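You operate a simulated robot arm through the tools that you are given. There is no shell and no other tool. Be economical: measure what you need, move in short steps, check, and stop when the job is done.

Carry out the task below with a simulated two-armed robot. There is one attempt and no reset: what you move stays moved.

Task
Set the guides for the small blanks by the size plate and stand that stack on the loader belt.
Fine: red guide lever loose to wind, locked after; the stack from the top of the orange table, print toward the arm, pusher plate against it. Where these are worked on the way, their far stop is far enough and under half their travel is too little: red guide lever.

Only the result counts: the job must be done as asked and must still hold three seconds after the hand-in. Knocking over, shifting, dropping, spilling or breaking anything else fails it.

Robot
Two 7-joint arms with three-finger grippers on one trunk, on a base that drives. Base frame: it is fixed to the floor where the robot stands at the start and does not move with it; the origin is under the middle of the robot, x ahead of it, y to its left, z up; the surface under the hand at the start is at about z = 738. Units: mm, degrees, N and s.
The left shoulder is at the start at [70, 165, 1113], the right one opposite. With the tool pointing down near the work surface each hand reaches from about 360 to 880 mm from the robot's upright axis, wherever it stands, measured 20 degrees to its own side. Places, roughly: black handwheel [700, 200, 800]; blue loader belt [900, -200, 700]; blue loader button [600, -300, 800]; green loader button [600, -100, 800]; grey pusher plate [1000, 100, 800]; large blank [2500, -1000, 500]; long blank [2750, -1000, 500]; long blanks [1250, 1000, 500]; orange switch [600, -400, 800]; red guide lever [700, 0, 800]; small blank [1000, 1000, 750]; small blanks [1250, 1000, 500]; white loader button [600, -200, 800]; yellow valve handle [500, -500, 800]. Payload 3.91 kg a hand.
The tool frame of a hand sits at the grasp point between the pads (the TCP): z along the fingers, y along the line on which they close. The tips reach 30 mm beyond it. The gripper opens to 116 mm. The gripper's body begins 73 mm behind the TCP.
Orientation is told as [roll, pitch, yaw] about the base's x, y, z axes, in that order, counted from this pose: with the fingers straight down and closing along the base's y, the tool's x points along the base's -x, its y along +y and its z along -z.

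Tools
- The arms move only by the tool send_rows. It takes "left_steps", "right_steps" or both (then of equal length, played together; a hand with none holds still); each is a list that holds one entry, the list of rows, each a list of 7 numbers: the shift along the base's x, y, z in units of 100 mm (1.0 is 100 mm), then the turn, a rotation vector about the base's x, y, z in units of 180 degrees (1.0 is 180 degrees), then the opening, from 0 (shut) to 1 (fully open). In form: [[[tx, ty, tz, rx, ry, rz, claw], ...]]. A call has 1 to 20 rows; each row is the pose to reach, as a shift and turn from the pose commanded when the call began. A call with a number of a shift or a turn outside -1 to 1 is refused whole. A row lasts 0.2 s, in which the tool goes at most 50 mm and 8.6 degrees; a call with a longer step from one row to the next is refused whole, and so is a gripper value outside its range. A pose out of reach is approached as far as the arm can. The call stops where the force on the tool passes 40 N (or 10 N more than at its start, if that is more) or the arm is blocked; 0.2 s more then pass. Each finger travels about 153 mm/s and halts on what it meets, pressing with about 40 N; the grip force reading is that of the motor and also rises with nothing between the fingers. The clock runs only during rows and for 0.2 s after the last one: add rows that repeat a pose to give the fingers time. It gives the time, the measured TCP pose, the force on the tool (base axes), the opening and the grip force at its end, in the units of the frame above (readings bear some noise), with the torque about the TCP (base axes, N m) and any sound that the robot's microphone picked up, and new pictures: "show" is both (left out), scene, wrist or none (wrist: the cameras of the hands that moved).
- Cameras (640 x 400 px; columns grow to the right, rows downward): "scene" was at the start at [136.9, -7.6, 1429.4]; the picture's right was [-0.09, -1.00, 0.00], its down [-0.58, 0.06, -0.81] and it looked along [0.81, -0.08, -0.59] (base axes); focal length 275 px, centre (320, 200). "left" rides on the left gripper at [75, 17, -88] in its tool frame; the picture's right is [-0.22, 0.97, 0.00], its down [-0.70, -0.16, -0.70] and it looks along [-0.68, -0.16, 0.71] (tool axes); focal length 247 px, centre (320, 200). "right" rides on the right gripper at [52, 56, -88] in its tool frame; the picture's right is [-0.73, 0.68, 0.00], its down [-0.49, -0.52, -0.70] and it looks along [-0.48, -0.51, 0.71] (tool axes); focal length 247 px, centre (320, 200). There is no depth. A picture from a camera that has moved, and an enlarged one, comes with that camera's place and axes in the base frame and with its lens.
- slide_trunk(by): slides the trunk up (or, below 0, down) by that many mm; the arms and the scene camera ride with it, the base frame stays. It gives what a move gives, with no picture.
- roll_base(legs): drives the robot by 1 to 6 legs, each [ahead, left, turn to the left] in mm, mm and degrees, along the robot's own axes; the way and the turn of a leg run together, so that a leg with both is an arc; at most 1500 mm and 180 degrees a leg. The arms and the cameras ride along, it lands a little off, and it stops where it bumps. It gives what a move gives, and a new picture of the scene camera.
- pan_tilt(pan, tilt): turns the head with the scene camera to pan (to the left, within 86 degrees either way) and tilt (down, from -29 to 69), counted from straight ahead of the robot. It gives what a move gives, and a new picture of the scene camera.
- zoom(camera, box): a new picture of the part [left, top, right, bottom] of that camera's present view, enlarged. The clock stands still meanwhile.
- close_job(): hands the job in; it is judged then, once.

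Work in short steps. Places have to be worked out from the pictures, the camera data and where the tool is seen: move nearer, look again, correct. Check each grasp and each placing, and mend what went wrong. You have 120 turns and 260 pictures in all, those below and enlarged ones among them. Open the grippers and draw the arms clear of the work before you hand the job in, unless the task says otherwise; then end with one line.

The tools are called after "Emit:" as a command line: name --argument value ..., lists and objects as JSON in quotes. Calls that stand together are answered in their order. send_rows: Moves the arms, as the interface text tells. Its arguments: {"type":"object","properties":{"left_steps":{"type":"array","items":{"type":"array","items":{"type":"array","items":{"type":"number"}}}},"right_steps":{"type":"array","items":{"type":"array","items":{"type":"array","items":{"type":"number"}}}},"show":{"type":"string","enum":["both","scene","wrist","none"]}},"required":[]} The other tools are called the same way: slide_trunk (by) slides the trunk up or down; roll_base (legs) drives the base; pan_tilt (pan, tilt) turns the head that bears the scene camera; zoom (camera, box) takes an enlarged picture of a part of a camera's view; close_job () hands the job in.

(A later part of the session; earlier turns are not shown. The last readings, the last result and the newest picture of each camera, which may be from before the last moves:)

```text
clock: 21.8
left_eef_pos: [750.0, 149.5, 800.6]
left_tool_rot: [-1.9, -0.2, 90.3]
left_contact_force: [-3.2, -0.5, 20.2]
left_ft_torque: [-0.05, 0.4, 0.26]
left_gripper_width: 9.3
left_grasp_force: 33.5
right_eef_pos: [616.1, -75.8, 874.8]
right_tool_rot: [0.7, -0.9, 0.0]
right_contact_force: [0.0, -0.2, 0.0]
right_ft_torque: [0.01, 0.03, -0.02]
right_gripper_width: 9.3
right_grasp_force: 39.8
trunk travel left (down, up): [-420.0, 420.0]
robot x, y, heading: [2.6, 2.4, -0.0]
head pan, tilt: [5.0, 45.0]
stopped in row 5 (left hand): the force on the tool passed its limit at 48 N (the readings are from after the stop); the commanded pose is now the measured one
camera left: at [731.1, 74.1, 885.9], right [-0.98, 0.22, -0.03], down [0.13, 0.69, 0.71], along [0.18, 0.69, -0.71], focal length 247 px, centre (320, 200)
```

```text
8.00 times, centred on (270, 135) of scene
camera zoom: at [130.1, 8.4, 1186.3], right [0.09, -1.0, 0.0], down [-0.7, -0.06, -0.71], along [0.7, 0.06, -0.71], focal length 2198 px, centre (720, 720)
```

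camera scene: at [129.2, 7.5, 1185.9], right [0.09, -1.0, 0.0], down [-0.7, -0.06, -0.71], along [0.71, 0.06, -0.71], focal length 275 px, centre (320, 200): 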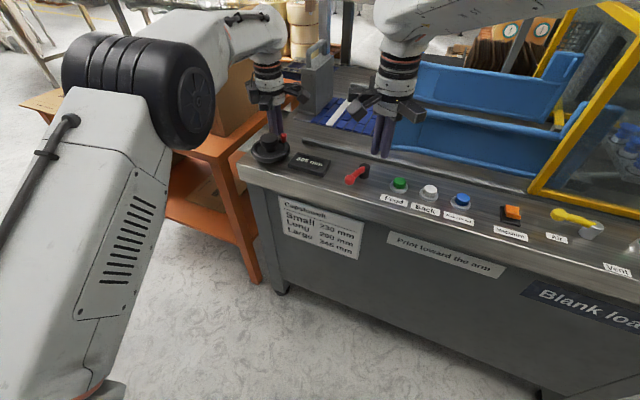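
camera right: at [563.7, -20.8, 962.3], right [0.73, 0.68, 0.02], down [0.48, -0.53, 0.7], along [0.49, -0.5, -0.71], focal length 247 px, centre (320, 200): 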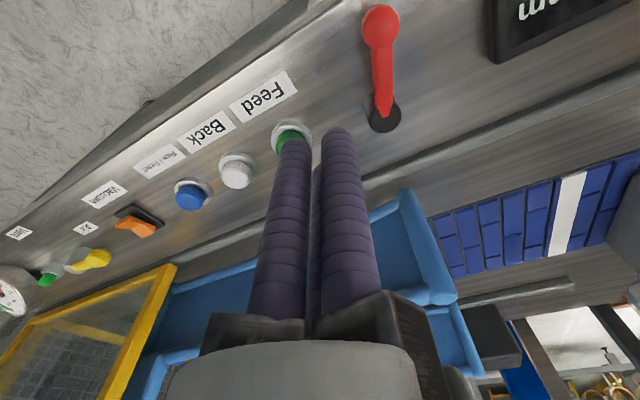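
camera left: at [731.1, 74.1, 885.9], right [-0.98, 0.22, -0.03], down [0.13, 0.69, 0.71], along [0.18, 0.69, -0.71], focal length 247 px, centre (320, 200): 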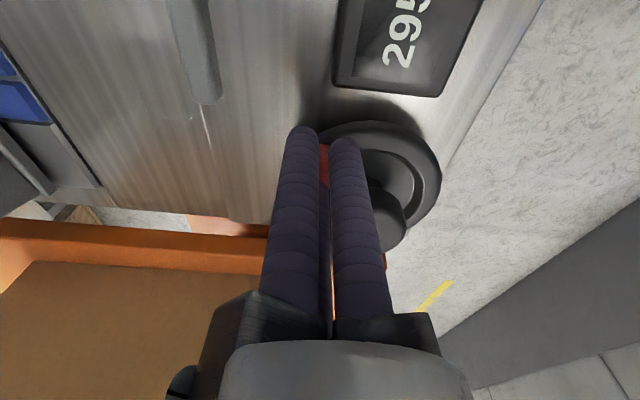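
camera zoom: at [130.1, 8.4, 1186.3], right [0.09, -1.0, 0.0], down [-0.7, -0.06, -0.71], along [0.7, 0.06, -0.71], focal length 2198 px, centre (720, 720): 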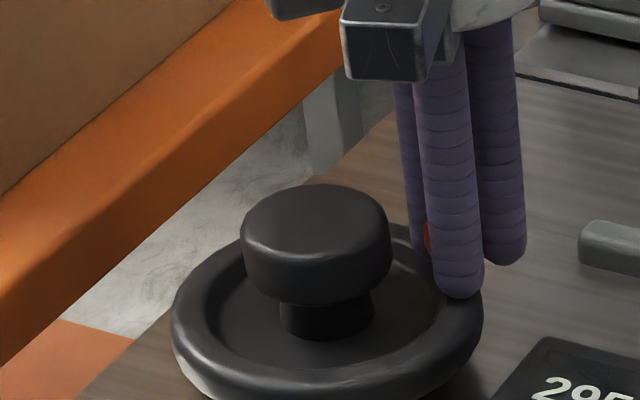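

The knob is indeed between the fingers with the tips on the rim. I lift 2 mm and crank 48° clockwise, turning the hand along with it.

Emit:
send_rows --left_steps '[[[0, 0, 0.02, 0, 0, 0, 0], [-0.062, -0.014, 0.02, 0, 0, -0.0444, 0], [-0.126, -0.019, 0.02, 0, 0, -0.0889, 0], [-0.19, -0.015, 0.02, 0, 0, -0.133, 0], [-0.253, -0.002, 0.02, 0, 0, -0.178, 0], [-0.313, 0.019, 0.02, 0, 0, -0.222, 0], [-0.37, 0.049, 0.02, 0, 0, -0.267, 0]]]' --show "wrist"

Emit:
zoom --camera "scene" --box '[220, 110, 348, 190]'

```text
clock: 23.4
left_eef_pos: [710.4, 154.2, 800.4]
left_tool_rot: [-1.6, -0.3, 42.1]
left_contact_force: [-5.6, -8.1, 25.5]
left_ft_torque: [-0.03, 0.33, 0.05]
left_gripper_width: 8.9
left_grasp_force: 40.0
right_eef_pos: [614.2, -75.9, 875.5]
right_tool_rot: [0.7, -0.9, 0.0]
right_contact_force: [0.3, -0.5, -0.3]
right_ft_torque: [0.01, -0.04, -0.01]
right_gripper_width: 8.9
right_grasp_force: 40.3
trunk travel left (down, up): [-420.0, 420.0]
robot x, y, heading: [-1.2, 3.3, 0.5]
head pan, tilt: [5.0, 45.0]
camera left: at [642.0, 117.6, 885.7], right [-0.49, 0.87, -0.02], down [0.61, 0.36, 0.71], along [0.63, 0.33, -0.71], focal length 247 px, centre (320, 200)
```

left: 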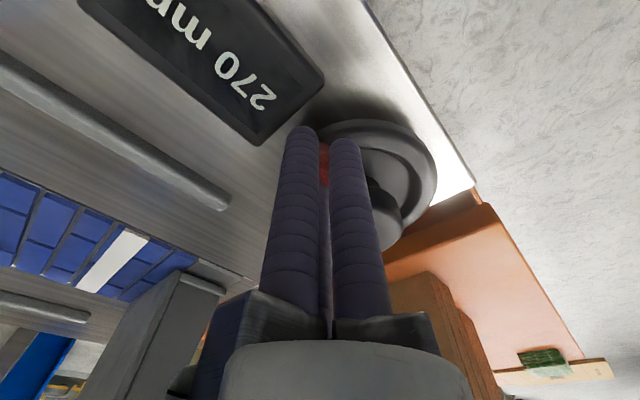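

```text
5.00 times, centred on (284, 150) of scene
camera zoom: at [127.9, 7.3, 1186.5], right [0.09, -1.0, 0.0], down [-0.7, -0.06, -0.71], along [0.71, 0.07, -0.7], focal length 1374 px, centre (500, 450)
```

zoom: 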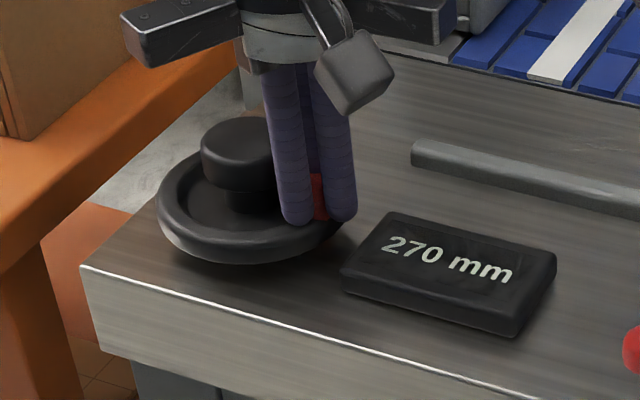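

That works: 48° gave 25 mm (270 now). I crank another 64°.

Emit:
send_rows --left_steps '[[[-0.053, 0.037, 0.02, 0, 0, -0.0444, 0], [-0.1, 0.081, 0.02, 0, 0, -0.0889, 0], [-0.14, 0.132, 0.02, 0, 0, -0.133, 0], [-0.174, 0.187, 0.02, 0, 0, -0.178, 0], [-0.199, 0.247, 0.02, 0, 0, -0.222, 0], [-0.215, 0.309, 0.02, 0, 0, -0.267, 0], [-0.222, 0.374, 0.02, 0, 0, -0.311, 0], [-0.221, 0.439, 0.02, 0, 0, -0.3556, 0]]]' --show "none"

Emit:
zoom --camera "scene" --box '[220, 110, 348, 190]'

```text
clock: 25.2
left_eef_pos: [689.5, 198.3, 800.0]
left_tool_rot: [-1.4, -0.2, -21.8]
left_contact_force: [-0.5, -1.9, 6.5]
left_ft_torque: [0.02, 0.03, 0.04]
left_gripper_width: 9.0
left_grasp_force: 39.9
right_eef_pos: [616.0, -75.9, 875.4]
right_tool_rot: [0.6, -0.9, 0.0]
right_contact_force: [-0.3, 0.6, 0.8]
right_ft_torque: [-0.01, -0.02, 0.03]
right_gripper_width: 9.1
right_grasp_force: 40.7
trunk travel left (down, up): [-420.0, 420.0]
robot x, y, heading: [2.8, 1.3, 0.4]
head pan, tilt: [5.0, 45.0]
```

```text
5.00 times, centred on (284, 150) of scene
camera zoom: at [130.6, 8.6, 1186.2], right [0.09, -1.0, 0.0], down [-0.7, -0.06, -0.71], along [0.7, 0.06, -0.71], focal length 1374 px, centre (500, 450)
```

zoom: 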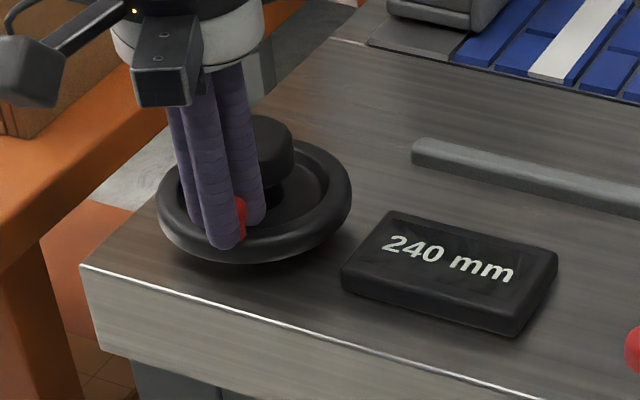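

240 mm now. I crank 16° more and read.

Emit:
send_rows --left_steps '[[[0.002, 0.032, 0, 0, 0, -0.0222, 0], [0.01, 0.064, 0, 0, 0, -0.0444, 0], [0.018, 0.095, 0, 0, 0, -0.0667, 0], [0.029, 0.125, 0, 0, 0, -0.0889, 0]]]' --show "none"

Emit:
zoom --camera "scene" --box '[220, 110, 348, 190]'

```text
clock: 26.2
left_eef_pos: [694.9, 211.5, 801.6]
left_tool_rot: [-1.5, -0.1, -37.8]
left_contact_force: [-1.9, -0.1, 4.9]
left_ft_torque: [0.03, 0.03, 0.0]
left_gripper_width: 9.2
left_grasp_force: 40.0
right_eef_pos: [615.7, -74.6, 874.5]
right_tool_rot: [0.7, -0.8, 0.0]
right_contact_force: [-0.1, -0.8, 0.5]
right_ft_torque: [-0.02, 0.03, 0.02]
right_gripper_width: 9.3
right_grasp_force: 40.5
trunk travel left (down, up): [-420.0, 420.0]
robot x, y, heading: [2.3, 1.8, 0.5]
head pan, tilt: [5.0, 45.0]
```

```text
5.00 times, centred on (284, 150) of scene
camera zoom: at [130.7, 8.6, 1186.2], right [0.09, -1.0, 0.0], down [-0.7, -0.06, -0.71], along [0.7, 0.06, -0.71], focal length 1374 px, centre (500, 450)
```

zoom: 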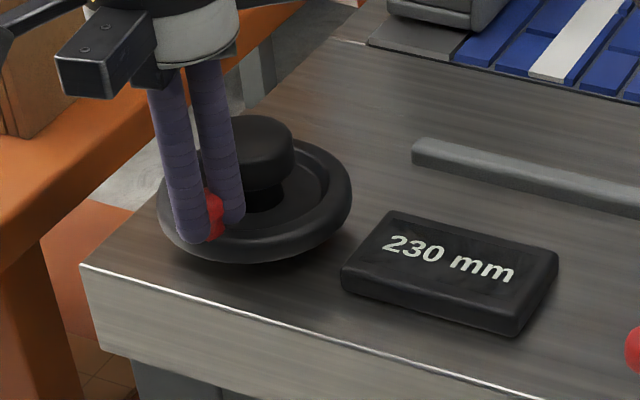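

230 mm reached. I release the knob and lift the left hand, while the right hand comes down on the near side of the lever and pushes it clockwise back to lock.

Emit:
send_rows --left_steps '[[[0, 0, 0, 0, 0, 0, 0.15], [0, 0, 0, 0, 0, 0, 0.2], [0, 0, 0.2, 0, 0, 0, 0.2], [0, 0, 0.5, 0, 0, 0, 0.2], [0, 0, 0.9, 0, 0, 0, 0.2], [0, 0, 0.9, 0, 0, 0, 0.2], [0, 0, 0.9, 0, 0, 0, 0.2], [0, 0, 0.9, 0, 0, 0, 0.2], [0, 0, 0.9, 0, 0, 0, 0.2], [0, 0, 0.9, 0, 0, 0, 0.2], [0, 0, 0.9, 0, 0, 0, 0.2], [0, 0, 0.9, 0, 0, 0, 0.2], [0, 0, 0.9, 0, 0, 0, 0.2], [0, 0, 0.9, 0, 0, 0, 0.2]]]' --right_steps '[[[-0.04, 0.15, 0, 0, 0, 0, 0], [-0.06, 0.3, -0.1, 0, 0, 0, 0], [-0.06, 0.3, -0.5, 0, 0, 0, 0], [-0.06, 0.3, -0.92, 0, 0, 0, 0], [-0.02, 0.43, -0.92, 0, 0, 0, 0], [0.02, 0.52, -0.92, 0, 0, 0, 0], [0.07, 0.61, -0.92, 0, 0, 0, 0], [0.13, 0.69, -0.92, 0, 0, 0, 0], [0.21, 0.75, -0.92, 0, 0, 0, 0], [0.3, 0.8, -0.92, 0, 0, 0, 0], [0.39, 0.836, -0.92, 0, 0, 0, 0], [0.49, 0.854, -0.92, 0, 0, 0, 0], [0.59, 0.854, -0.92, 0, 0, 0, 0], [0.69, 0.836, -0.92, 0, 0, 0, 0]]]'

```text
clock: 28.9
left_eef_pos: [691.1, 211.3, 890.4]
left_tool_rot: [-1.4, -0.2, -37.9]
left_contact_force: [0.5, 0.3, -1.1]
left_ft_torque: [-0.04, 0.06, 0.0]
left_gripper_width: 23.5
left_grasp_force: 0.1
right_eef_pos: [661.9, 8.8, 779.5]
right_tool_rot: [0.2, 0.1, 0.4]
right_contact_force: [-23.2, -6.8, 7.7]
right_ft_torque: [-0.29, 0.1, -0.29]
right_gripper_width: 8.6
right_grasp_force: 40.1
trunk travel left (down, up): [-420.0, 420.0]
robot x, y, heading: [-0.0, -0.8, 0.2]
head pan, tilt: [5.0, 45.0]
stopped in row 13 (right hand): the force on the tool passed its limit at 46 N (the readings are from after the stop); the commanded pose is now the measured one
camera scene: at [128.5, 8.1, 1186.5], right [0.09, -1.0, 0.0], down [-0.7, -0.06, -0.71], along [0.71, 0.06, -0.71], focal length 275 px, centre (320, 200)
camera right: at [610.3, 65.6, 867.3], right [0.73, 0.69, 0.0], down [0.49, -0.52, 0.7], along [0.48, -0.51, -0.72], focal length 247 px, centre (320, 200)
camera left: at [644.3, 271.7, 975.9], right [0.77, 0.63, -0.02], down [0.46, -0.54, 0.71], along [0.43, -0.56, -0.71], focal length 247 px, centre (320, 200)
```

scene: 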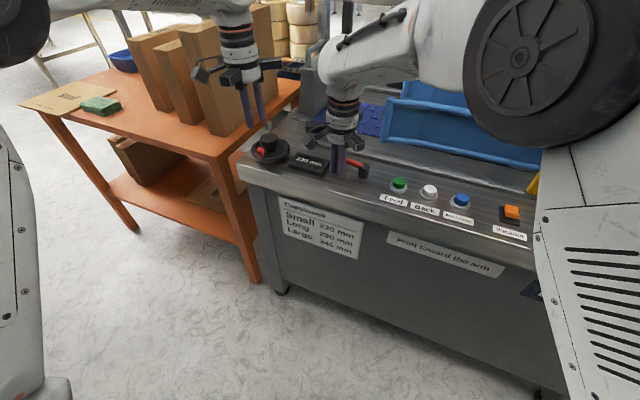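
right: 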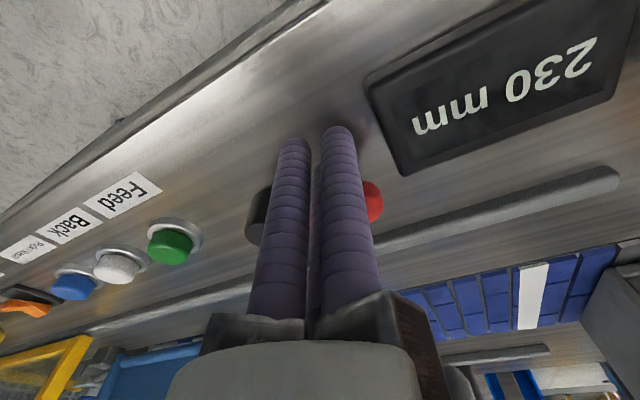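
left: 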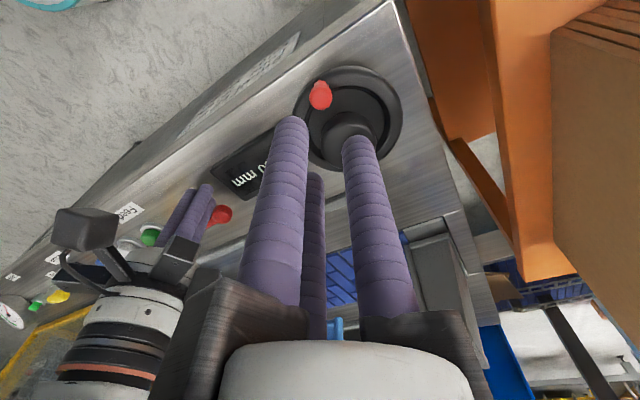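

The lever hit its lock stop and the display still reads 230. I withdraw the right hand, raise the trunk and survey the stacks.

Emit:
send_rows --right_steps '[[[-0.1, 0.05, 0, 0, 0, 0, 0], [-0.1, 0.05, 0.45, 0, 0, 0, 0], [-0.1, 0.05, 0.9, 0, 0, 0, 0.3], [-0.4, -0.2, 1.0, 0, 0, 0, 0.5], [-0.7, -0.5, 1.0, 0, 0, 0, 0.8]]]' --left_steps '[[[-0.2, -0.1, 0.2, 0, 0, 0, 0.2], [-0.4, -0.2, 0.5, 0, 0, 0, 0.5], [-0.7, -0.2, 0.8, 0, 0, 0.04, 0.8], [-0.9, -0.2, 1, 0, 0, 0.08, 1], [-1.0, -0.2, 1, 0, 0, 0.12, 1]]]' --show "none"

Emit:
slide_trunk --by 250

Emit:
pan_tilt --pan 30 --tilt 35

Emit:
pan_tilt --pan -5 --tilt 38

```text
clock: 30.1
left_eef_pos: [590.7, 189.9, 990.5]
left_tool_rot: [-1.4, -0.3, -16.2]
left_contact_force: [-0.7, -0.4, -0.4]
left_ft_torque: [-0.01, 0.0, 0.01]
left_gripper_width: 116.1
left_grasp_force: 0.0
right_eef_pos: [593.5, -42.5, 880.0]
right_tool_rot: [0.3, -0.1, 0.3]
right_contact_force: [-0.8, -0.5, 0.0]
right_ft_torque: [0.0, -0.05, -0.02]
right_gripper_width: 92.9
right_grasp_force: 0.0
trunk travel left (down, up): [-420.0, 420.0]
robot x, y, heading: [1.0, -0.3, 0.2]
head pan, tilt: [5.0, 45.0]
```

```text
clock: 32.7
left_eef_pos: [592.6, 189.7, 1239.5]
left_tool_rot: [-1.5, -0.2, -16.1]
left_contact_force: [-1.1, 0.3, -0.1]
left_ft_torque: [0.02, 0.02, 0.03]
left_gripper_width: 115.9
left_grasp_force: 0.0
right_eef_pos: [594.4, -42.3, 1129.0]
right_tool_rot: [0.2, 0.0, 0.1]
right_contact_force: [-0.3, -0.8, -0.6]
right_ft_torque: [-0.03, 0.01, 0.03]
right_gripper_width: 92.9
right_grasp_force: 0.1
trunk travel left (down, up): [-670.0, 170.0]
robot x, y, heading: [4.2, -0.1, 0.2]
head pan, tilt: [5.0, 45.0]
```

```text
clock: 33.6
left_eef_pos: [592.6, 190.6, 1239.4]
left_tool_rot: [-1.4, -0.2, -16.2]
left_contact_force: [-0.8, -0.3, 0.3]
left_ft_torque: [0.02, 0.0, 0.02]
left_gripper_width: 116.2
left_grasp_force: 0.1
right_eef_pos: [594.5, -42.2, 1129.2]
right_tool_rot: [0.2, -0.1, 0.2]
right_contact_force: [-0.3, -1.0, 0.1]
right_ft_torque: [0.0, 0.03, 0.06]
right_gripper_width: 93.0
right_grasp_force: 0.1
trunk travel left (down, up): [-670.0, 170.0]
robot x, y, heading: [-1.5, 1.8, 0.0]
head pan, tilt: [30.0, 35.0]
camera scene: at [126.0, 45.3, 1450.9], right [0.5, -0.87, 0.0], down [-0.5, -0.29, -0.82], along [0.71, 0.41, -0.57], focal length 275 px, centre (320, 200)
```

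scene: 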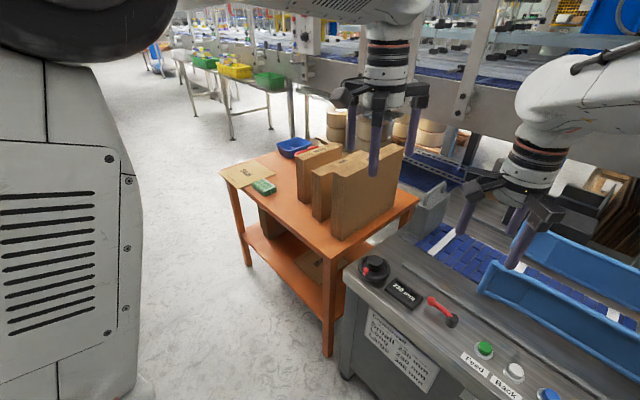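

```text
clock: 34.6
left_eef_pos: [593.1, 189.0, 1240.4]
left_tool_rot: [-1.3, -0.2, -16.2]
left_contact_force: [0.1, -0.5, 0.1]
left_ft_torque: [0.02, 0.0, 0.02]
left_gripper_width: 116.1
left_grasp_force: 0.1
right_eef_pos: [593.9, -41.2, 1129.1]
right_tool_rot: [0.3, 0.1, 0.1]
right_contact_force: [0.3, 0.0, -0.1]
right_ft_torque: [-0.01, 0.01, -0.04]
right_gripper_width: 92.9
right_grasp_force: 0.1
trunk travel left (down, up): [-670.0, 170.0]
robot x, y, heading: [-2.9, -1.8, 0.2]
head pan, tilt: [-5.0, 38.0]
camera scene: at [135.9, -6.0, 1446.3], right [-0.08, -1.0, 0.0], down [-0.61, 0.05, -0.79], along [0.79, -0.07, -0.62], focal length 275 px, centre (320, 200)
```

scene: 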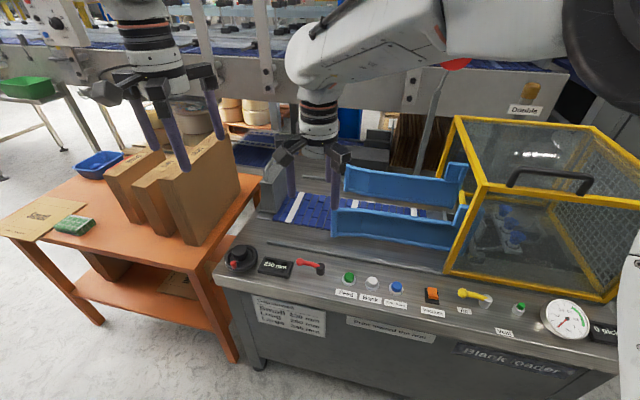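

The guides have closed in. The table is skewed about -15°, with the small stack leftmost at roughly [1040, 555], out of reach. I raise the trunk fully for clearance, then drive left and ahead to face it.

Emit:
slide_trunk --by 165

Emit:
roll_base --legs '[[0, 650, 0]]'

Emit:
pan_tilt --pan 0 --tilt 45

```text
clock: 36.5
left_eef_pos: [593.6, 189.7, 1405.0]
left_tool_rot: [-1.4, -0.2, -16.2]
left_contact_force: [0.1, -0.3, 0.1]
left_ft_torque: [0.06, -0.02, -0.01]
left_gripper_width: 116.0
left_grasp_force: 0.1
right_eef_pos: [594.0, -41.8, 1293.3]
right_tool_rot: [0.4, -0.1, 0.3]
right_contact_force: [0.3, 1.1, -0.4]
right_ft_torque: [-0.02, 0.02, 0.0]
right_gripper_width: 92.8
right_grasp_force: 0.0
trunk travel left (down, up): [-835.0, 5.0]
robot x, y, heading: [-0.1, -0.1, 0.1]
head pan, tilt: [-5.0, 38.0]
```

```text
clock: 40.1
left_eef_pos: [594.9, 846.8, 1404.6]
left_tool_rot: [-1.4, -0.2, -16.4]
left_contact_force: [0.3, 1.2, 0.8]
left_ft_torque: [0.02, -0.01, -0.04]
left_gripper_width: 116.0
left_grasp_force: 0.1
right_eef_pos: [593.1, 614.0, 1294.2]
right_tool_rot: [0.4, 0.0, -0.1]
right_contact_force: [0.2, -0.8, -0.5]
right_ft_torque: [0.02, 0.0, 0.05]
right_gripper_width: 92.8
right_grasp_force: 0.1
trunk travel left (down, up): [-835.0, 5.0]
robot x, y, heading: [-0.3, 659.9, 0.0]
head pan, tilt: [-5.0, 38.0]
camera scene: at [135.7, 652.5, 1611.3], right [-0.09, -1.0, 0.0], down [-0.61, 0.06, -0.79], along [0.78, -0.07, -0.62], focal length 275 px, centre (320, 200)
```

scene: 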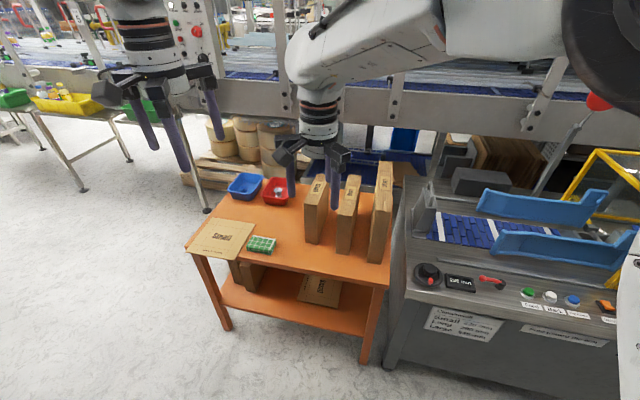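

```text
clock: 40.8
left_eef_pos: [593.9, 847.1, 1404.4]
left_tool_rot: [-1.4, -0.3, -16.6]
left_contact_force: [-0.3, 0.0, 0.3]
left_ft_torque: [-0.03, 0.01, -0.01]
left_gripper_width: 116.3
left_grasp_force: 0.0
right_eef_pos: [593.7, 616.2, 1295.0]
right_tool_rot: [0.3, 0.0, -0.2]
right_contact_force: [1.2, 0.0, -0.9]
right_ft_torque: [0.0, -0.01, 0.01]
right_gripper_width: 92.9
right_grasp_force: 0.0
trunk travel left (down, up): [-835.0, 5.0]
robot x, y, heading: [-0.2, 658.9, -0.0]
head pan, tilt: [0.0, 45.0]
camera scene: at [131.1, 661.4, 1601.1], right [0.0, -1.0, 0.0], down [-0.71, 0.0, -0.71], along [0.71, 0.0, -0.71], focal length 275 px, centre (320, 200)
```

scene: 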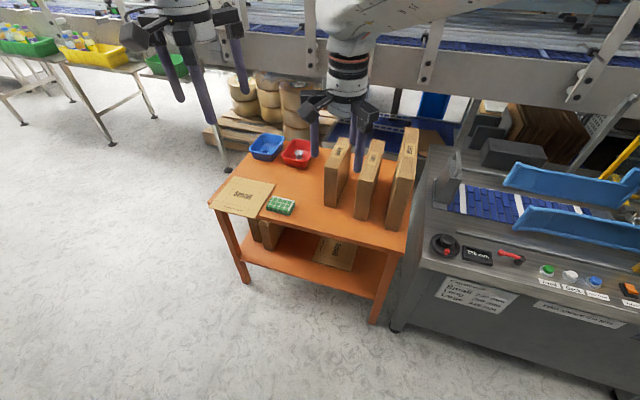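

Emit:
zoom --camera "scene" --box '[200, 120, 440, 270]'

Emit:
zoom --camera "scene" --box '[410, 130, 640, 274]'

```text
2.67 times, centred on (320, 195) of scene
camera zoom: at [131.1, 661.4, 1601.1], right [0.0, -1.0, 0.0], down [-0.71, 0.0, -0.71], along [0.71, 0.0, -0.71], focal length 732 px, centre (320, 213)
```

zoom: 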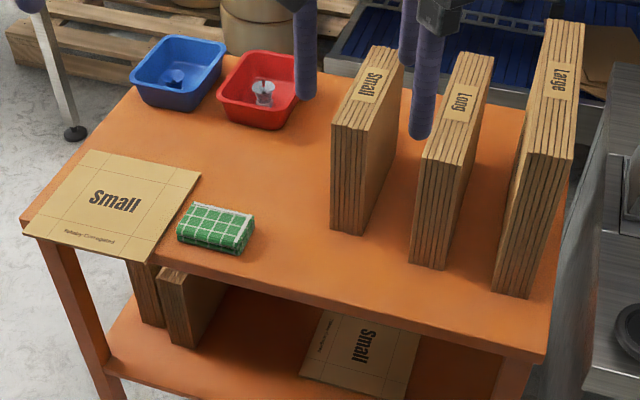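

```text
2.78 times, centred on (525, 202) of scene
camera zoom: at [131.1, 661.4, 1601.1], right [0.0, -1.0, 0.0], down [-0.71, 0.0, -0.71], along [0.71, 0.0, -0.71], focal length 763 px, centre (-249, 194)
```

zoom: 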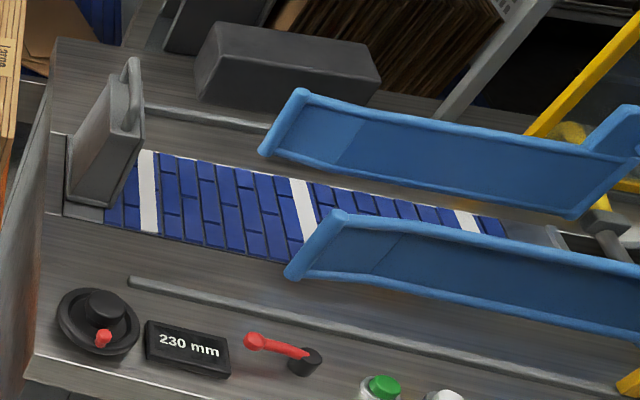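

Small stack measured at about [1060, 585], roughly 230 × 50 mm footprint, z 738–947, turned about -18°. I turn the left hand so its camera sees the stack's left face and can find the print.

Emit:
send_rows --left_steps '[[[0.4, 0.2, -0.2, 0, 0, -0.045, 1], [0.8, 0.4, -0.4, 0, 0, -0.09, 1], [1, 0.6, -0.6, 0, 0, -0.135, 1], [1, 0.9, -0.9, 0, 0, -0.18, 1]]]' --show "wrist"

```text
clock: 41.8
left_eef_pos: [693.8, 942.6, 1313.5]
left_tool_rot: [-1.5, -0.3, -49.2]
left_contact_force: [-1.0, 1.4, 0.4]
left_ft_torque: [-0.01, -0.01, -0.02]
left_gripper_width: 115.7
left_grasp_force: 0.1
right_eef_pos: [593.3, 618.2, 1294.9]
right_tool_rot: [0.2, -0.1, -0.1]
right_contact_force: [-0.7, -0.4, -0.2]
right_ft_torque: [-0.06, -0.01, 0.0]
right_gripper_width: 92.9
right_grasp_force: 0.0
trunk travel left (down, up): [-835.0, 5.0]
robot x, y, heading: [-0.1, 662.3, 0.3]
head pan, tilt: [0.0, 45.0]
camera left: at [660.3, 1010.5, 1399.5], right [0.88, 0.47, -0.02], down [0.35, -0.62, 0.71], along [0.32, -0.63, -0.71], focal length 247 px, centre (320, 200)
```

left: 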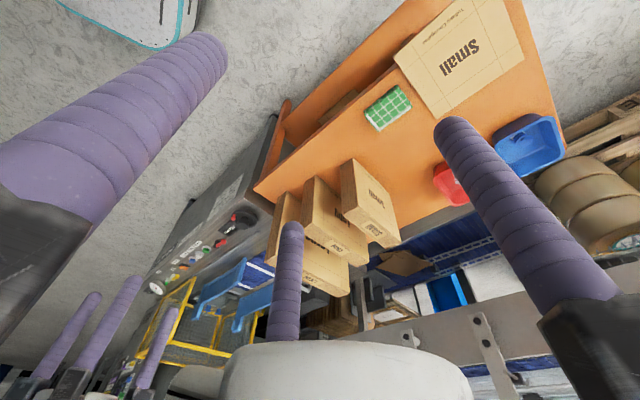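

Emit:
zoom --camera "left" --box '[240, 130, 432, 250]'

```text
3.33 times, centred on (336, 190) of left
camera zoom: at [660.3, 1010.5, 1399.5], right [0.88, 0.47, -0.02], down [0.35, -0.62, 0.71], along [0.32, -0.63, -0.71], focal length 823 px, centre (267, 233)
```

zoom: 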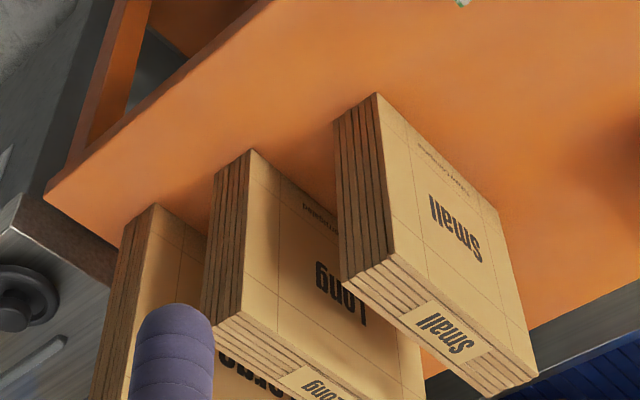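

The print is on the stack's left face, and the loader's pick arm is on the right, so the stack must be turned 180° about the vertical. I test how far the left wrist can turn.

Emit:
send_rows --left_steps '[[[0, 0, 0, 0, 0, 0.047, 1], [0, 0, 0, 0, 0, 0.094, 1], [0, 0, 0, 0, 0, 0.141, 1], [0, 0, 0, 0, 0, 0.188, 1], [0, 0, 0, 0, 0, 0.235, 1], [0, 0, 0, 0, 0, 0.282, 1], [0, 0, 0, 0, 0, 0.329, 1], [0, 0, 0, 0, 0, 0.376, 1], [0, 0, 0, 0, 0, 0.423, 1], [0, 0, 0, 0, 0, 0.47, 1], [0, 0, 0, 0, 0, 0.517, 1], [0, 0, 0, 0, 0, 0.564, 1], [0, 0, 0, 0, 0, 0.611, 1], [0, 0, 0, 0, 0, 0.658, 1], [0, 0, 0, 0, 0, 0.705, 1], [0, 0, 0, 0, 0, 0.752, 1], [0, 0, 0, 0, 0, 0.799, 1], [0, 0, 0, 0, 0, 0.846, 1], [0, 0, 0, 0, 0, 0.893, 1], [0, 0, 0, 0, 0, 0.94, 1]]]' --show "none"

Emit:
send_rows --left_steps '[[[0, 0, 0, 0, 0, 0.047, 1], [0, 0, 0, 0, 0, 0.094, 1], [0, 0, 0, 0, 0, 0.141, 1], [0, 0, 0, 0, 0, 0.188, 1], [0, 0, 0, 0, 0, 0.235, 1], [0, 0, 0, 0, 0, 0.282, 1], [0, 0, 0, 0, 0, 0.329, 1]]]' --show "scene"

```text
clock: 46.0
left_eef_pos: [692.8, 936.6, 1314.2]
left_tool_rot: [-1.3, -0.2, 120.4]
left_contact_force: [0.5, 0.0, -0.4]
left_ft_torque: [0.02, 0.01, 0.04]
left_gripper_width: 115.9
left_grasp_force: 0.2
right_eef_pos: [593.8, 614.4, 1294.5]
right_tool_rot: [0.3, 0.0, -0.1]
right_contact_force: [0.2, -0.6, -0.3]
right_ft_torque: [0.02, -0.03, -0.01]
right_gripper_width: 92.7
right_grasp_force: 0.0
trunk travel left (down, up): [-835.0, 5.0]
robot x, y, heading: [-0.5, 663.1, 0.1]
head pan, tilt: [0.0, 45.0]
```

```text
clock: 47.6
left_eef_pos: [689.8, 955.6, 1313.8]
left_tool_rot: [0.5, 0.4, 166.8]
left_contact_force: [-0.8, 0.8, 0.3]
left_ft_torque: [-0.03, -0.03, 0.06]
left_gripper_width: 116.4
left_grasp_force: 0.1
left hand out of reach, approached as far as the arm can: row 6, 7
right_eef_pos: [592.0, 618.2, 1295.5]
right_tool_rot: [0.2, -0.1, 0.0]
right_contact_force: [0.4, -0.2, 0.1]
right_ft_torque: [-0.02, -0.01, 0.04]
right_gripper_width: 92.8
right_grasp_force: 0.1
trunk travel left (down, up): [-835.0, 5.0]
robot x, y, heading: [-0.7, 663.1, -0.1]
head pan, tilt: [0.0, 45.0]
camera scene: at [128.8, 664.3, 1601.3], right [0.0, -1.0, 0.0], down [-0.71, 0.0, -0.71], along [0.71, 0.0, -0.71], focal length 275 px, centre (320, 200)
```

scene: 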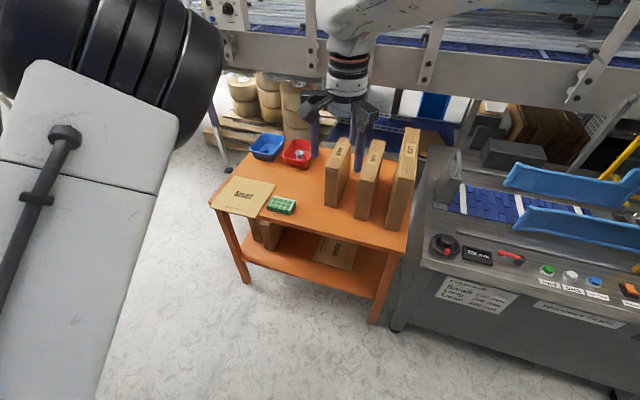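

The wrist reaches about +165°, so I can grasp with the hand turned to 162° and place at -18°, giving the half turn. I drive in front of the stack with a slight left heading.

Emit:
roll_base --legs '[[360, -190, 0], [0, 0, 20]]'

Emit:
pan_tilt --pan -10 --tilt 50

Emit:
zoom --camera "left" --box '[0, 0, 640, 400]'

```text
clock: 51.2
left_eef_pos: [914.1, 982.8, 1311.7]
left_tool_rot: [0.0, 0.0, -173.2]
left_contact_force: [-0.3, -0.5, -0.7]
left_ft_torque: [0.02, -0.01, 0.01]
left_gripper_width: 116.1
left_grasp_force: 0.0
right_eef_pos: [936.8, 629.5, 1294.6]
right_tool_rot: [0.4, -0.1, 19.9]
right_contact_force: [-0.2, -1.3, 0.6]
right_ft_torque: [0.03, 0.01, 0.0]
right_gripper_width: 92.9
right_grasp_force: 0.0
trunk travel left (down, up): [-835.0, 5.0]
robot x, y, heading: [361.3, 473.4, 19.8]
head pan, tilt: [0.0, 45.0]
camera scene: at [486.5, 515.9, 1601.1], right [0.34, -0.94, 0.0], down [-0.67, -0.24, -0.71], along [0.67, 0.24, -0.71], focal length 275 px, centre (320, 200)
```

scene: 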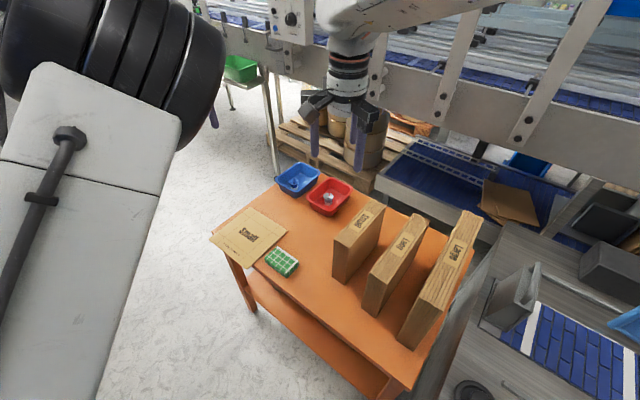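

```text
clock: 51.9
left_eef_pos: [911.4, 985.5, 1310.2]
left_tool_rot: [0.4, 0.0, -172.8]
left_contact_force: [0.2, 0.1, 0.0]
left_ft_torque: [-0.01, 0.02, 0.01]
left_gripper_width: 115.9
left_grasp_force: 0.1
right_eef_pos: [936.3, 630.8, 1293.1]
right_tool_rot: [0.3, -0.2, 19.9]
right_contact_force: [-0.9, 0.1, -0.7]
right_ft_torque: [-0.03, 0.01, -0.01]
right_gripper_width: 92.8
right_grasp_force: 0.1
trunk travel left (down, up): [-835.0, 5.0]
robot x, y, heading: [364.1, 472.1, 19.7]
head pan, tilt: [-10.0, 50.0]
camera scene: at [485.5, 502.6, 1594.2], right [0.17, -0.99, 0.0], down [-0.75, -0.13, -0.64], along [0.63, 0.11, -0.77], focal length 275 px, centre (320, 200)
```

scene: 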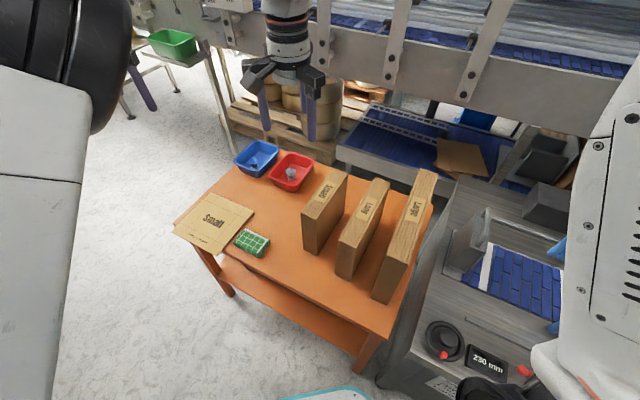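

```text
1.00 times, centred on (320, 200) of left (not enlarged: the box is as wide or as high as the picture)
camera zoom: at [989.4, 978.9, 1396.9], right [-0.1, -0.99, 0.01], down [-0.71, 0.08, 0.7], along [-0.7, 0.07, -0.72], focal length 247 px, centre (320, 200)
```

zoom: 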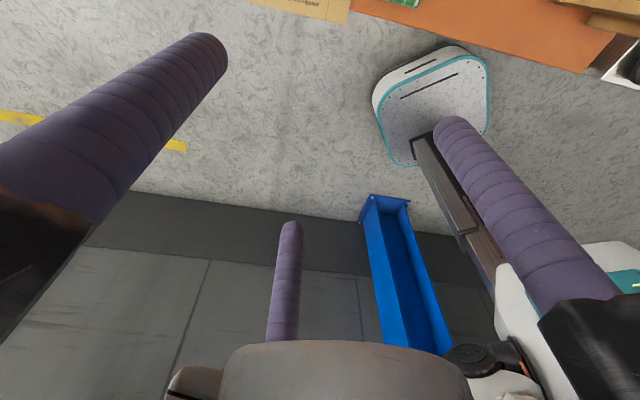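

Emit:
zoom --camera "scene" --box '[280, 155, 408, 265]'

Emit:
send_rows --right_steps '[[[-0.3, -0.3, 0, 0, 0, 0, 1], [-0.6, -0.6, 0, 0, 0, 0, 1], [-0.8, -0.9, 0, 0, 0, 0, 1], [-1, -1, 0, 0, 0, 0, 1]]]' --left_steps '[[[0, -0.3, 0, 0, 0, -0.04, 1], [0, -0.6, 0, 0, 0, -0.08, 1], [0.3, -0.8, 0, 0, 0, -0.12, 1], [0.6, -1, 0, 0, 0, -0.14, 1]]]' --show "scene"

```text
3.64 times, centred on (344, 210) of scene
camera zoom: at [485.5, 502.6, 1594.2], right [0.17, -0.99, 0.0], down [-0.75, -0.13, -0.64], along [0.63, 0.11, -0.77], focal length 999 px, centre (233, 164)
```

zoom: 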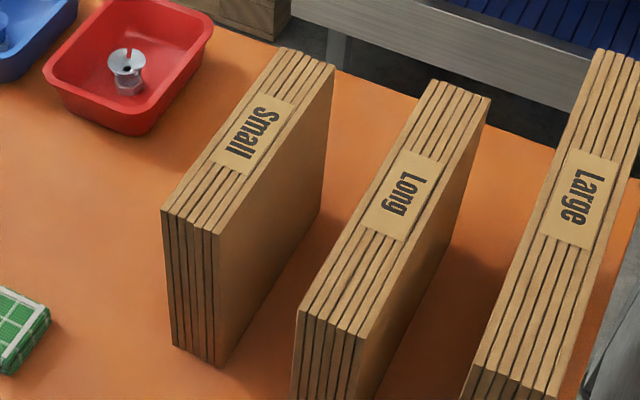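

```text
clock: 52.9
left_eef_pos: [977.8, 880.9, 1309.4]
left_tool_rot: [0.1, -0.1, 161.4]
left_contact_force: [0.4, 0.5, 0.0]
left_ft_torque: [-0.02, 0.03, 0.02]
left_gripper_width: 116.0
left_grasp_force: 0.0
right_eef_pos: [840.8, 529.5, 1290.5]
right_tool_rot: [0.5, 0.1, 19.8]
right_contact_force: [1.5, -0.8, 1.1]
right_ft_torque: [0.01, 0.04, 0.01]
right_gripper_width: 115.8
right_grasp_force: 0.1
trunk travel left (down, up): [-835.0, 5.0]
robot x, y, heading: [364.4, 471.9, 19.9]
head pan, tilt: [-10.0, 50.0]
camera scene: at [489.7, 499.8, 1593.9], right [0.17, -0.99, 0.0], down [-0.76, -0.13, -0.64], along [0.63, 0.11, -0.77], focal length 275 px, centre (320, 200)
```

scene: 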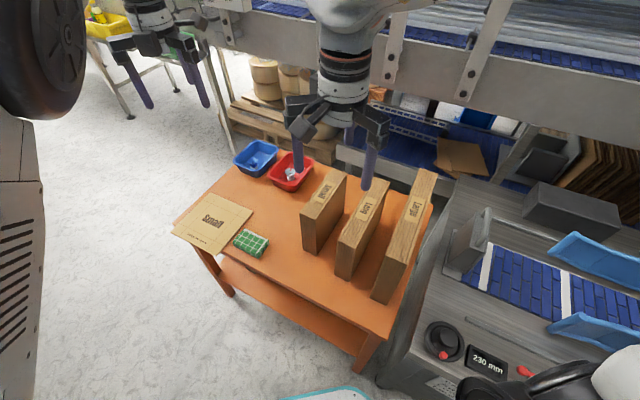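

Stack top corners give centre [1052, 584], top z 947, yaw about -18°, about 52 mm thick. I bring the left hand over it in 100 mm stages at 162° while the right hand retracts and rises.

Emit:
send_rows --left_steps '[[[0.1, -0.4, 0, 0, 0, 0, 1], [0.3, -0.8, 0, 0, 0, 0, 1], [0.3, -1, 0, 0, 0, 0, 1]]]' --right_steps '[[[-0.2, -0.3, 0.3, 0, 0, 0, 1], [-0.4, -0.6, 0.6, 0, 0, 0, 1], [-0.6, -0.8, 0.9, 0, 0, 0, 1]]]' --show "none"

Emit:
send_rows --left_steps '[[[0.1, -0.4, 0, 0, 0, 0, 1], [0.3, -0.8, 0, 0, 0, 0, 1], [0.3, -1, 0, 0, 0, 0, 1]]]' --right_steps '[[[-0.2, -0.2, 0.3, 0, 0, 0, 1], [-0.2, -0.4, 0.6, 0, 0, 0, 1], [-0.2, -0.5, 0.9, 0, 0, 0, 1]]]' --show "none"

Emit:
send_rows --left_steps '[[[0.1, -0.4, 0, 0, 0, 0, 1], [0.13, -0.8, 0, 0, 0, 0, 1], [0.13, -0.96, 0, 0, 0, 0, 1]]]' --show "both"

```text
clock: 53.9
left_eef_pos: [997.1, 838.6, 1320.0]
left_tool_rot: [3.0, 2.6, 164.2]
left_contact_force: [-0.4, -0.1, -0.8]
left_ft_torque: [0.01, -0.03, 0.04]
left_gripper_width: 115.6
left_grasp_force: 0.2
left hand out of reach, approached as far as the arm can: row 3
right_eef_pos: [776.4, 451.2, 1384.5]
right_tool_rot: [0.3, 0.0, 19.9]
right_contact_force: [0.9, 0.4, -0.6]
right_ft_torque: [0.04, 0.01, -0.02]
right_gripper_width: 116.0
right_grasp_force: 0.0
trunk travel left (down, up): [-835.0, 5.0]
robot x, y, heading: [360.8, 472.2, 19.9]
head pan, tilt: [-10.0, 50.0]
stopped in row 3 (left hand): the arm was blocked; the commanded pose is now the measured one
```

```text
clock: 54.9
left_eef_pos: [995.7, 849.7, 1324.6]
left_tool_rot: [5.4, 4.3, 166.8]
left_contact_force: [-0.2, -0.1, -0.7]
left_ft_torque: [-0.02, -0.01, 0.02]
left_gripper_width: 116.1
left_grasp_force: 0.1
left hand out of reach, approached as far as the arm can: row 1, 2, 3
right_eef_pos: [755.6, 399.7, 1473.7]
right_tool_rot: [0.3, 0.0, 19.8]
right_contact_force: [-0.8, 0.4, 0.4]
right_ft_torque: [0.01, -0.06, 0.03]
right_gripper_width: 115.7
right_grasp_force: 0.1
trunk travel left (down, up): [-835.0, 5.0]
robot x, y, heading: [362.7, 469.3, 19.7]
head pan, tilt: [-10.0, 50.0]
stopped in row 3 (left hand): the arm was blocked; the commanded pose is now the measured one
```

```text
clock: 55.9
left_eef_pos: [995.8, 858.7, 1327.1]
left_tool_rot: [7.9, 6.2, 169.2]
left_contact_force: [-0.3, 0.0, 0.0]
left_ft_torque: [-0.02, 0.01, -0.01]
left_gripper_width: 116.3
left_grasp_force: 0.1
left hand out of reach, approached as far as the arm can: row 1, 2, 3
right_eef_pos: [756.3, 399.2, 1473.2]
right_tool_rot: [0.4, -0.1, 19.9]
right_contact_force: [0.9, 0.3, 0.1]
right_ft_torque: [0.0, 0.01, -0.01]
right_gripper_width: 116.2
right_grasp_force: 0.0
trunk travel left (down, up): [-835.0, 5.0]
robot x, y, heading: [361.5, 472.3, 19.7]
head pan, tilt: [-10.0, 50.0]
stopped in row 3 (left hand): the arm was blocked; the commanded pose is now the measured one
camera scene: at [485.6, 503.0, 1594.2], right [0.17, -0.99, 0.0], down [-0.75, -0.13, -0.64], along [0.63, 0.11, -0.77], focal length 275 px, centre (320, 200)
camera left: at [1058.7, 841.0, 1423.2], right [-0.41, -0.9, 0.11], down [-0.7, 0.39, 0.59], along [-0.58, 0.17, -0.8], focal length 247 px, centre (320, 200)
```

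scene: 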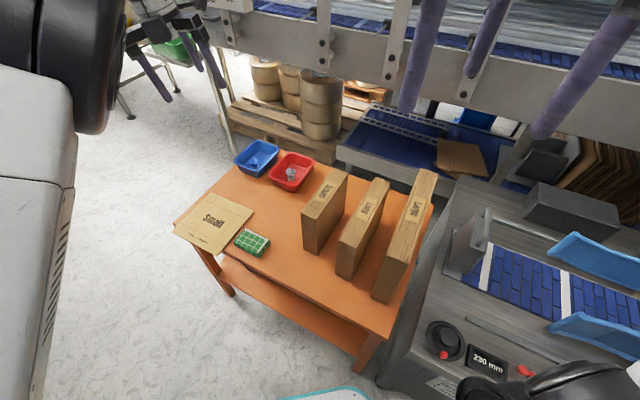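
left: 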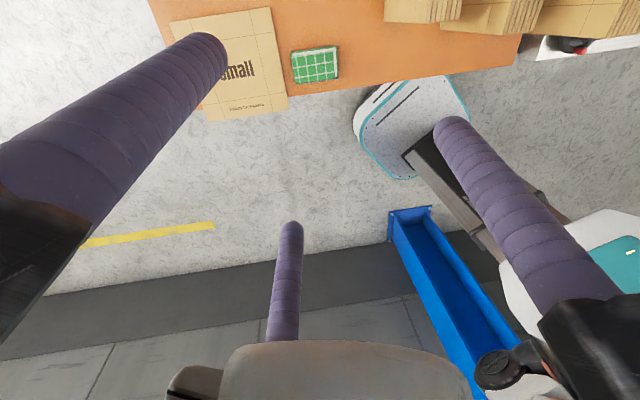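

The wrist limit depends on the arm's azimuth (about ±155° from it). I straighten the hand and test the negative side, because grasping at -198° from the table's left side would also give the half turn.

Emit:
send_rows --left_steps '[[[0, 0.1, 0, 0.02, 0.01, -0.03, 1], [0, 0.2, 0, 0.045, 0.022, -0.06, 1], [0, 0.2, 0, 0.045, 0.022, -0.06, 1]]]' --show "none"

Emit:
send_rows --left_steps '[[[0, 0, 0, 0, 0, -0.047, 1], [0, 0, 0, 0, 0, -0.094, 1], [0, 0, 0, 0, 0, -0.141, 1], [0, 0, 0, 0, 0, -0.188, 1], [0, 0, 0, 0, 0, -0.235, 1], [0, 0, 0, 0, 0, -0.282, 1], [0, 0, 0, 0, 0, -0.329, 1], [0, 0, 0, 0, 0, -0.376, 1], [0, 0, 0, 0, 0, -0.423, 1], [0, 0, 0, 0, 0, -0.47, 1], [0, 0, 0, 0, 0, -0.517, 1], [0, 0, 0, 0, 0, -0.564, 1], [0, 0, 0, 0, 0, -0.611, 1], [0, 0, 0, 0, 0, -0.658, 1], [0, 0, 0, 0, 0, -0.705, 1], [0, 0, 0, 0, 0, -0.752, 1], [0, 0, 0, 0, 0, -0.799, 1], [0, 0, 0, 0, 0, -0.846, 1], [0, 0, 0, 0, 0, -0.893, 1], [0, 0, 0, 0, 0, -0.94, 1]]]' --show "none"

Emit:
send_rows --left_steps '[[[0, 0, 0, 0, 0, -0.047, 1], [0, 0, 0, 0, 0, -0.094, 1], [0, 0, 0, 0, 0, -0.141, 1], [0, 0, 0, 0, 0, -0.188, 1], [0, 0, 0, 0, 0, -0.235, 1], [0, 0, 0, 0, 0, -0.282, 1], [0, 0, 0, 0, 0, -0.329, 1], [0, 0, 0, 0, 0, -0.376, 1], [0, 0, 0, 0, 0, -0.423, 1], [0, 0, 0, 0, 0, -0.47, 1], [0, 0, 0, 0, 0, -0.517, 1], [0, 0, 0, 0, 0, -0.564, 1], [0, 0, 0, 0, 0, -0.611, 1], [0, 0, 0, 0, 0, -0.658, 1], [0, 0, 0, 0, 0, -0.705, 1]]]' --show "none"

```text
clock: 56.7
left_eef_pos: [996.0, 875.5, 1329.9]
left_tool_rot: [0.9, -0.1, 157.7]
left_contact_force: [0.2, 0.3, -0.7]
left_ft_torque: [0.01, -0.05, -0.04]
left_gripper_width: 116.1
left_grasp_force: 0.1
right_eef_pos: [755.3, 398.4, 1473.8]
right_tool_rot: [0.2, -0.2, 19.9]
right_contact_force: [0.0, 0.6, -0.7]
right_ft_torque: [-0.01, 0.01, 0.0]
right_gripper_width: 116.1
right_grasp_force: 0.1
trunk travel left (down, up): [-835.0, 5.0]
robot x, y, heading: [360.7, 477.1, 19.5]
head pan, tilt: [-10.0, 50.0]
```

```text
clock: 60.9
left_eef_pos: [995.5, 875.8, 1328.8]
left_tool_rot: [1.0, -0.1, -11.5]
left_contact_force: [0.5, -0.2, -0.5]
left_ft_torque: [0.01, -0.02, 0.0]
left_gripper_width: 116.2
left_grasp_force: 0.0
right_eef_pos: [756.2, 399.6, 1473.6]
right_tool_rot: [0.3, -0.2, 19.9]
right_contact_force: [-0.5, 0.5, -0.4]
right_ft_torque: [0.03, 0.0, 0.01]
right_gripper_width: 116.1
right_grasp_force: 0.0
trunk travel left (down, up): [-835.0, 5.0]
robot x, y, heading: [364.7, 474.0, 19.9]
head pan, tilt: [-10.0, 50.0]
```

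```text
clock: 64.1
left_eef_pos: [995.7, 874.8, 1329.2]
left_tool_rot: [1.0, -0.1, -138.5]
left_contact_force: [0.1, 0.0, 0.3]
left_ft_torque: [-0.02, 0.0, -0.05]
left_gripper_width: 115.8
left_grasp_force: 0.1
right_eef_pos: [755.7, 399.1, 1473.9]
right_tool_rot: [0.3, -0.2, 19.9]
right_contact_force: [-0.3, 0.5, 0.5]
right_ft_torque: [-0.02, 0.01, 0.01]
right_gripper_width: 116.1
right_grasp_force: 0.0
trunk travel left (down, up): [-835.0, 5.0]
robot x, y, heading: [359.0, 473.9, 19.8]
head pan, tilt: [-10.0, 50.0]
```

Negative yaw works to at least -158° relative to the arm. I drive to the table's left-front at about [539, 1055], heading -55°, so the grasp can be made at -198° (that is, 162°).

Emit:
roll_base --legs '[[366, 485, 0], [0, 0, -75]]'

Emit:
pan_tilt --pan 0 --tilt 50

```text
clock: 70.9
left_eef_pos: [1093.6, 547.3, 1328.0]
left_tool_rot: [1.1, -0.1, 146.0]
left_contact_force: [-0.1, -0.7, -0.2]
left_ft_torque: [-0.01, -0.01, -0.01]
left_gripper_width: 115.7
left_grasp_force: 0.0
right_eef_pos: [574.0, 662.1, 1473.6]
right_tool_rot: [0.2, 0.0, -55.9]
right_contact_force: [-0.7, 0.7, -0.2]
right_ft_torque: [-0.01, -0.02, -0.02]
right_gripper_width: 116.3
right_grasp_force: 0.1
trunk travel left (down, up): [-835.0, 5.0]
robot x, y, heading: [546.8, 1065.3, -56.0]
head pan, tilt: [-10.0, 50.0]
camera scene: at [607.0, 950.1, 1594.2], right [-0.91, -0.41, 0.0], down [-0.31, 0.7, -0.64], along [0.26, -0.59, -0.77], focal length 275 px, centre (320, 200)
```

scene: 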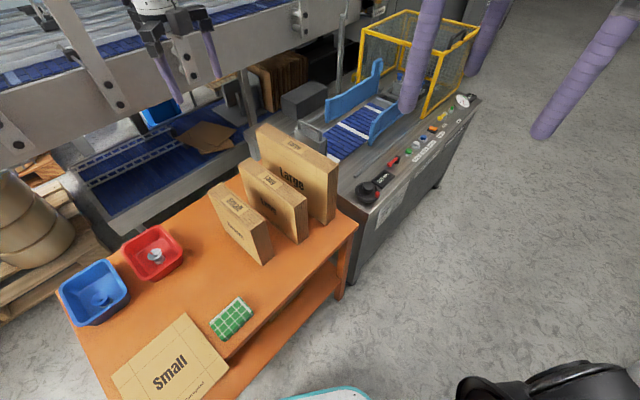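

```text
clock: 71.6
left_eef_pos: [1093.9, 546.2, 1327.8]
left_tool_rot: [0.9, -0.2, 145.9]
left_contact_force: [0.4, 1.0, 0.3]
left_ft_torque: [0.0, 0.01, -0.02]
left_gripper_width: 116.2
left_grasp_force: 0.0
right_eef_pos: [572.4, 663.3, 1474.2]
right_tool_rot: [0.3, -0.1, -56.0]
right_contact_force: [-0.2, -0.1, 0.4]
right_ft_torque: [0.0, 0.0, 0.02]
right_gripper_width: 115.9
right_grasp_force: 0.0
trunk travel left (down, up): [-835.0, 5.0]
robot x, y, heading: [546.2, 1058.1, -56.1]
head pan, tilt: [0.0, 50.0]
camera scene: at [618.3, 956.4, 1594.2], right [-0.83, -0.56, 0.0], down [-0.43, 0.64, -0.64], along [0.36, -0.53, -0.77], focal length 275 px, centre (320, 200)
```

scene: 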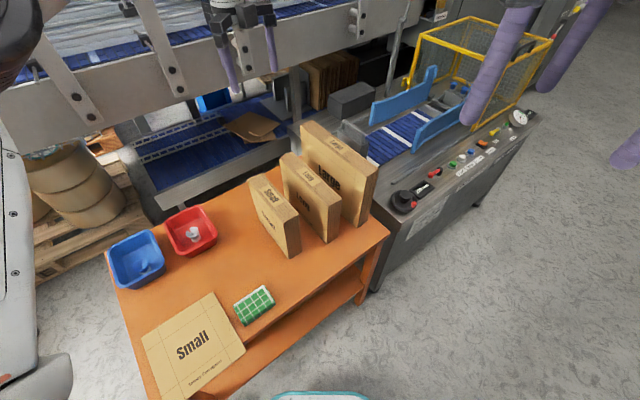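

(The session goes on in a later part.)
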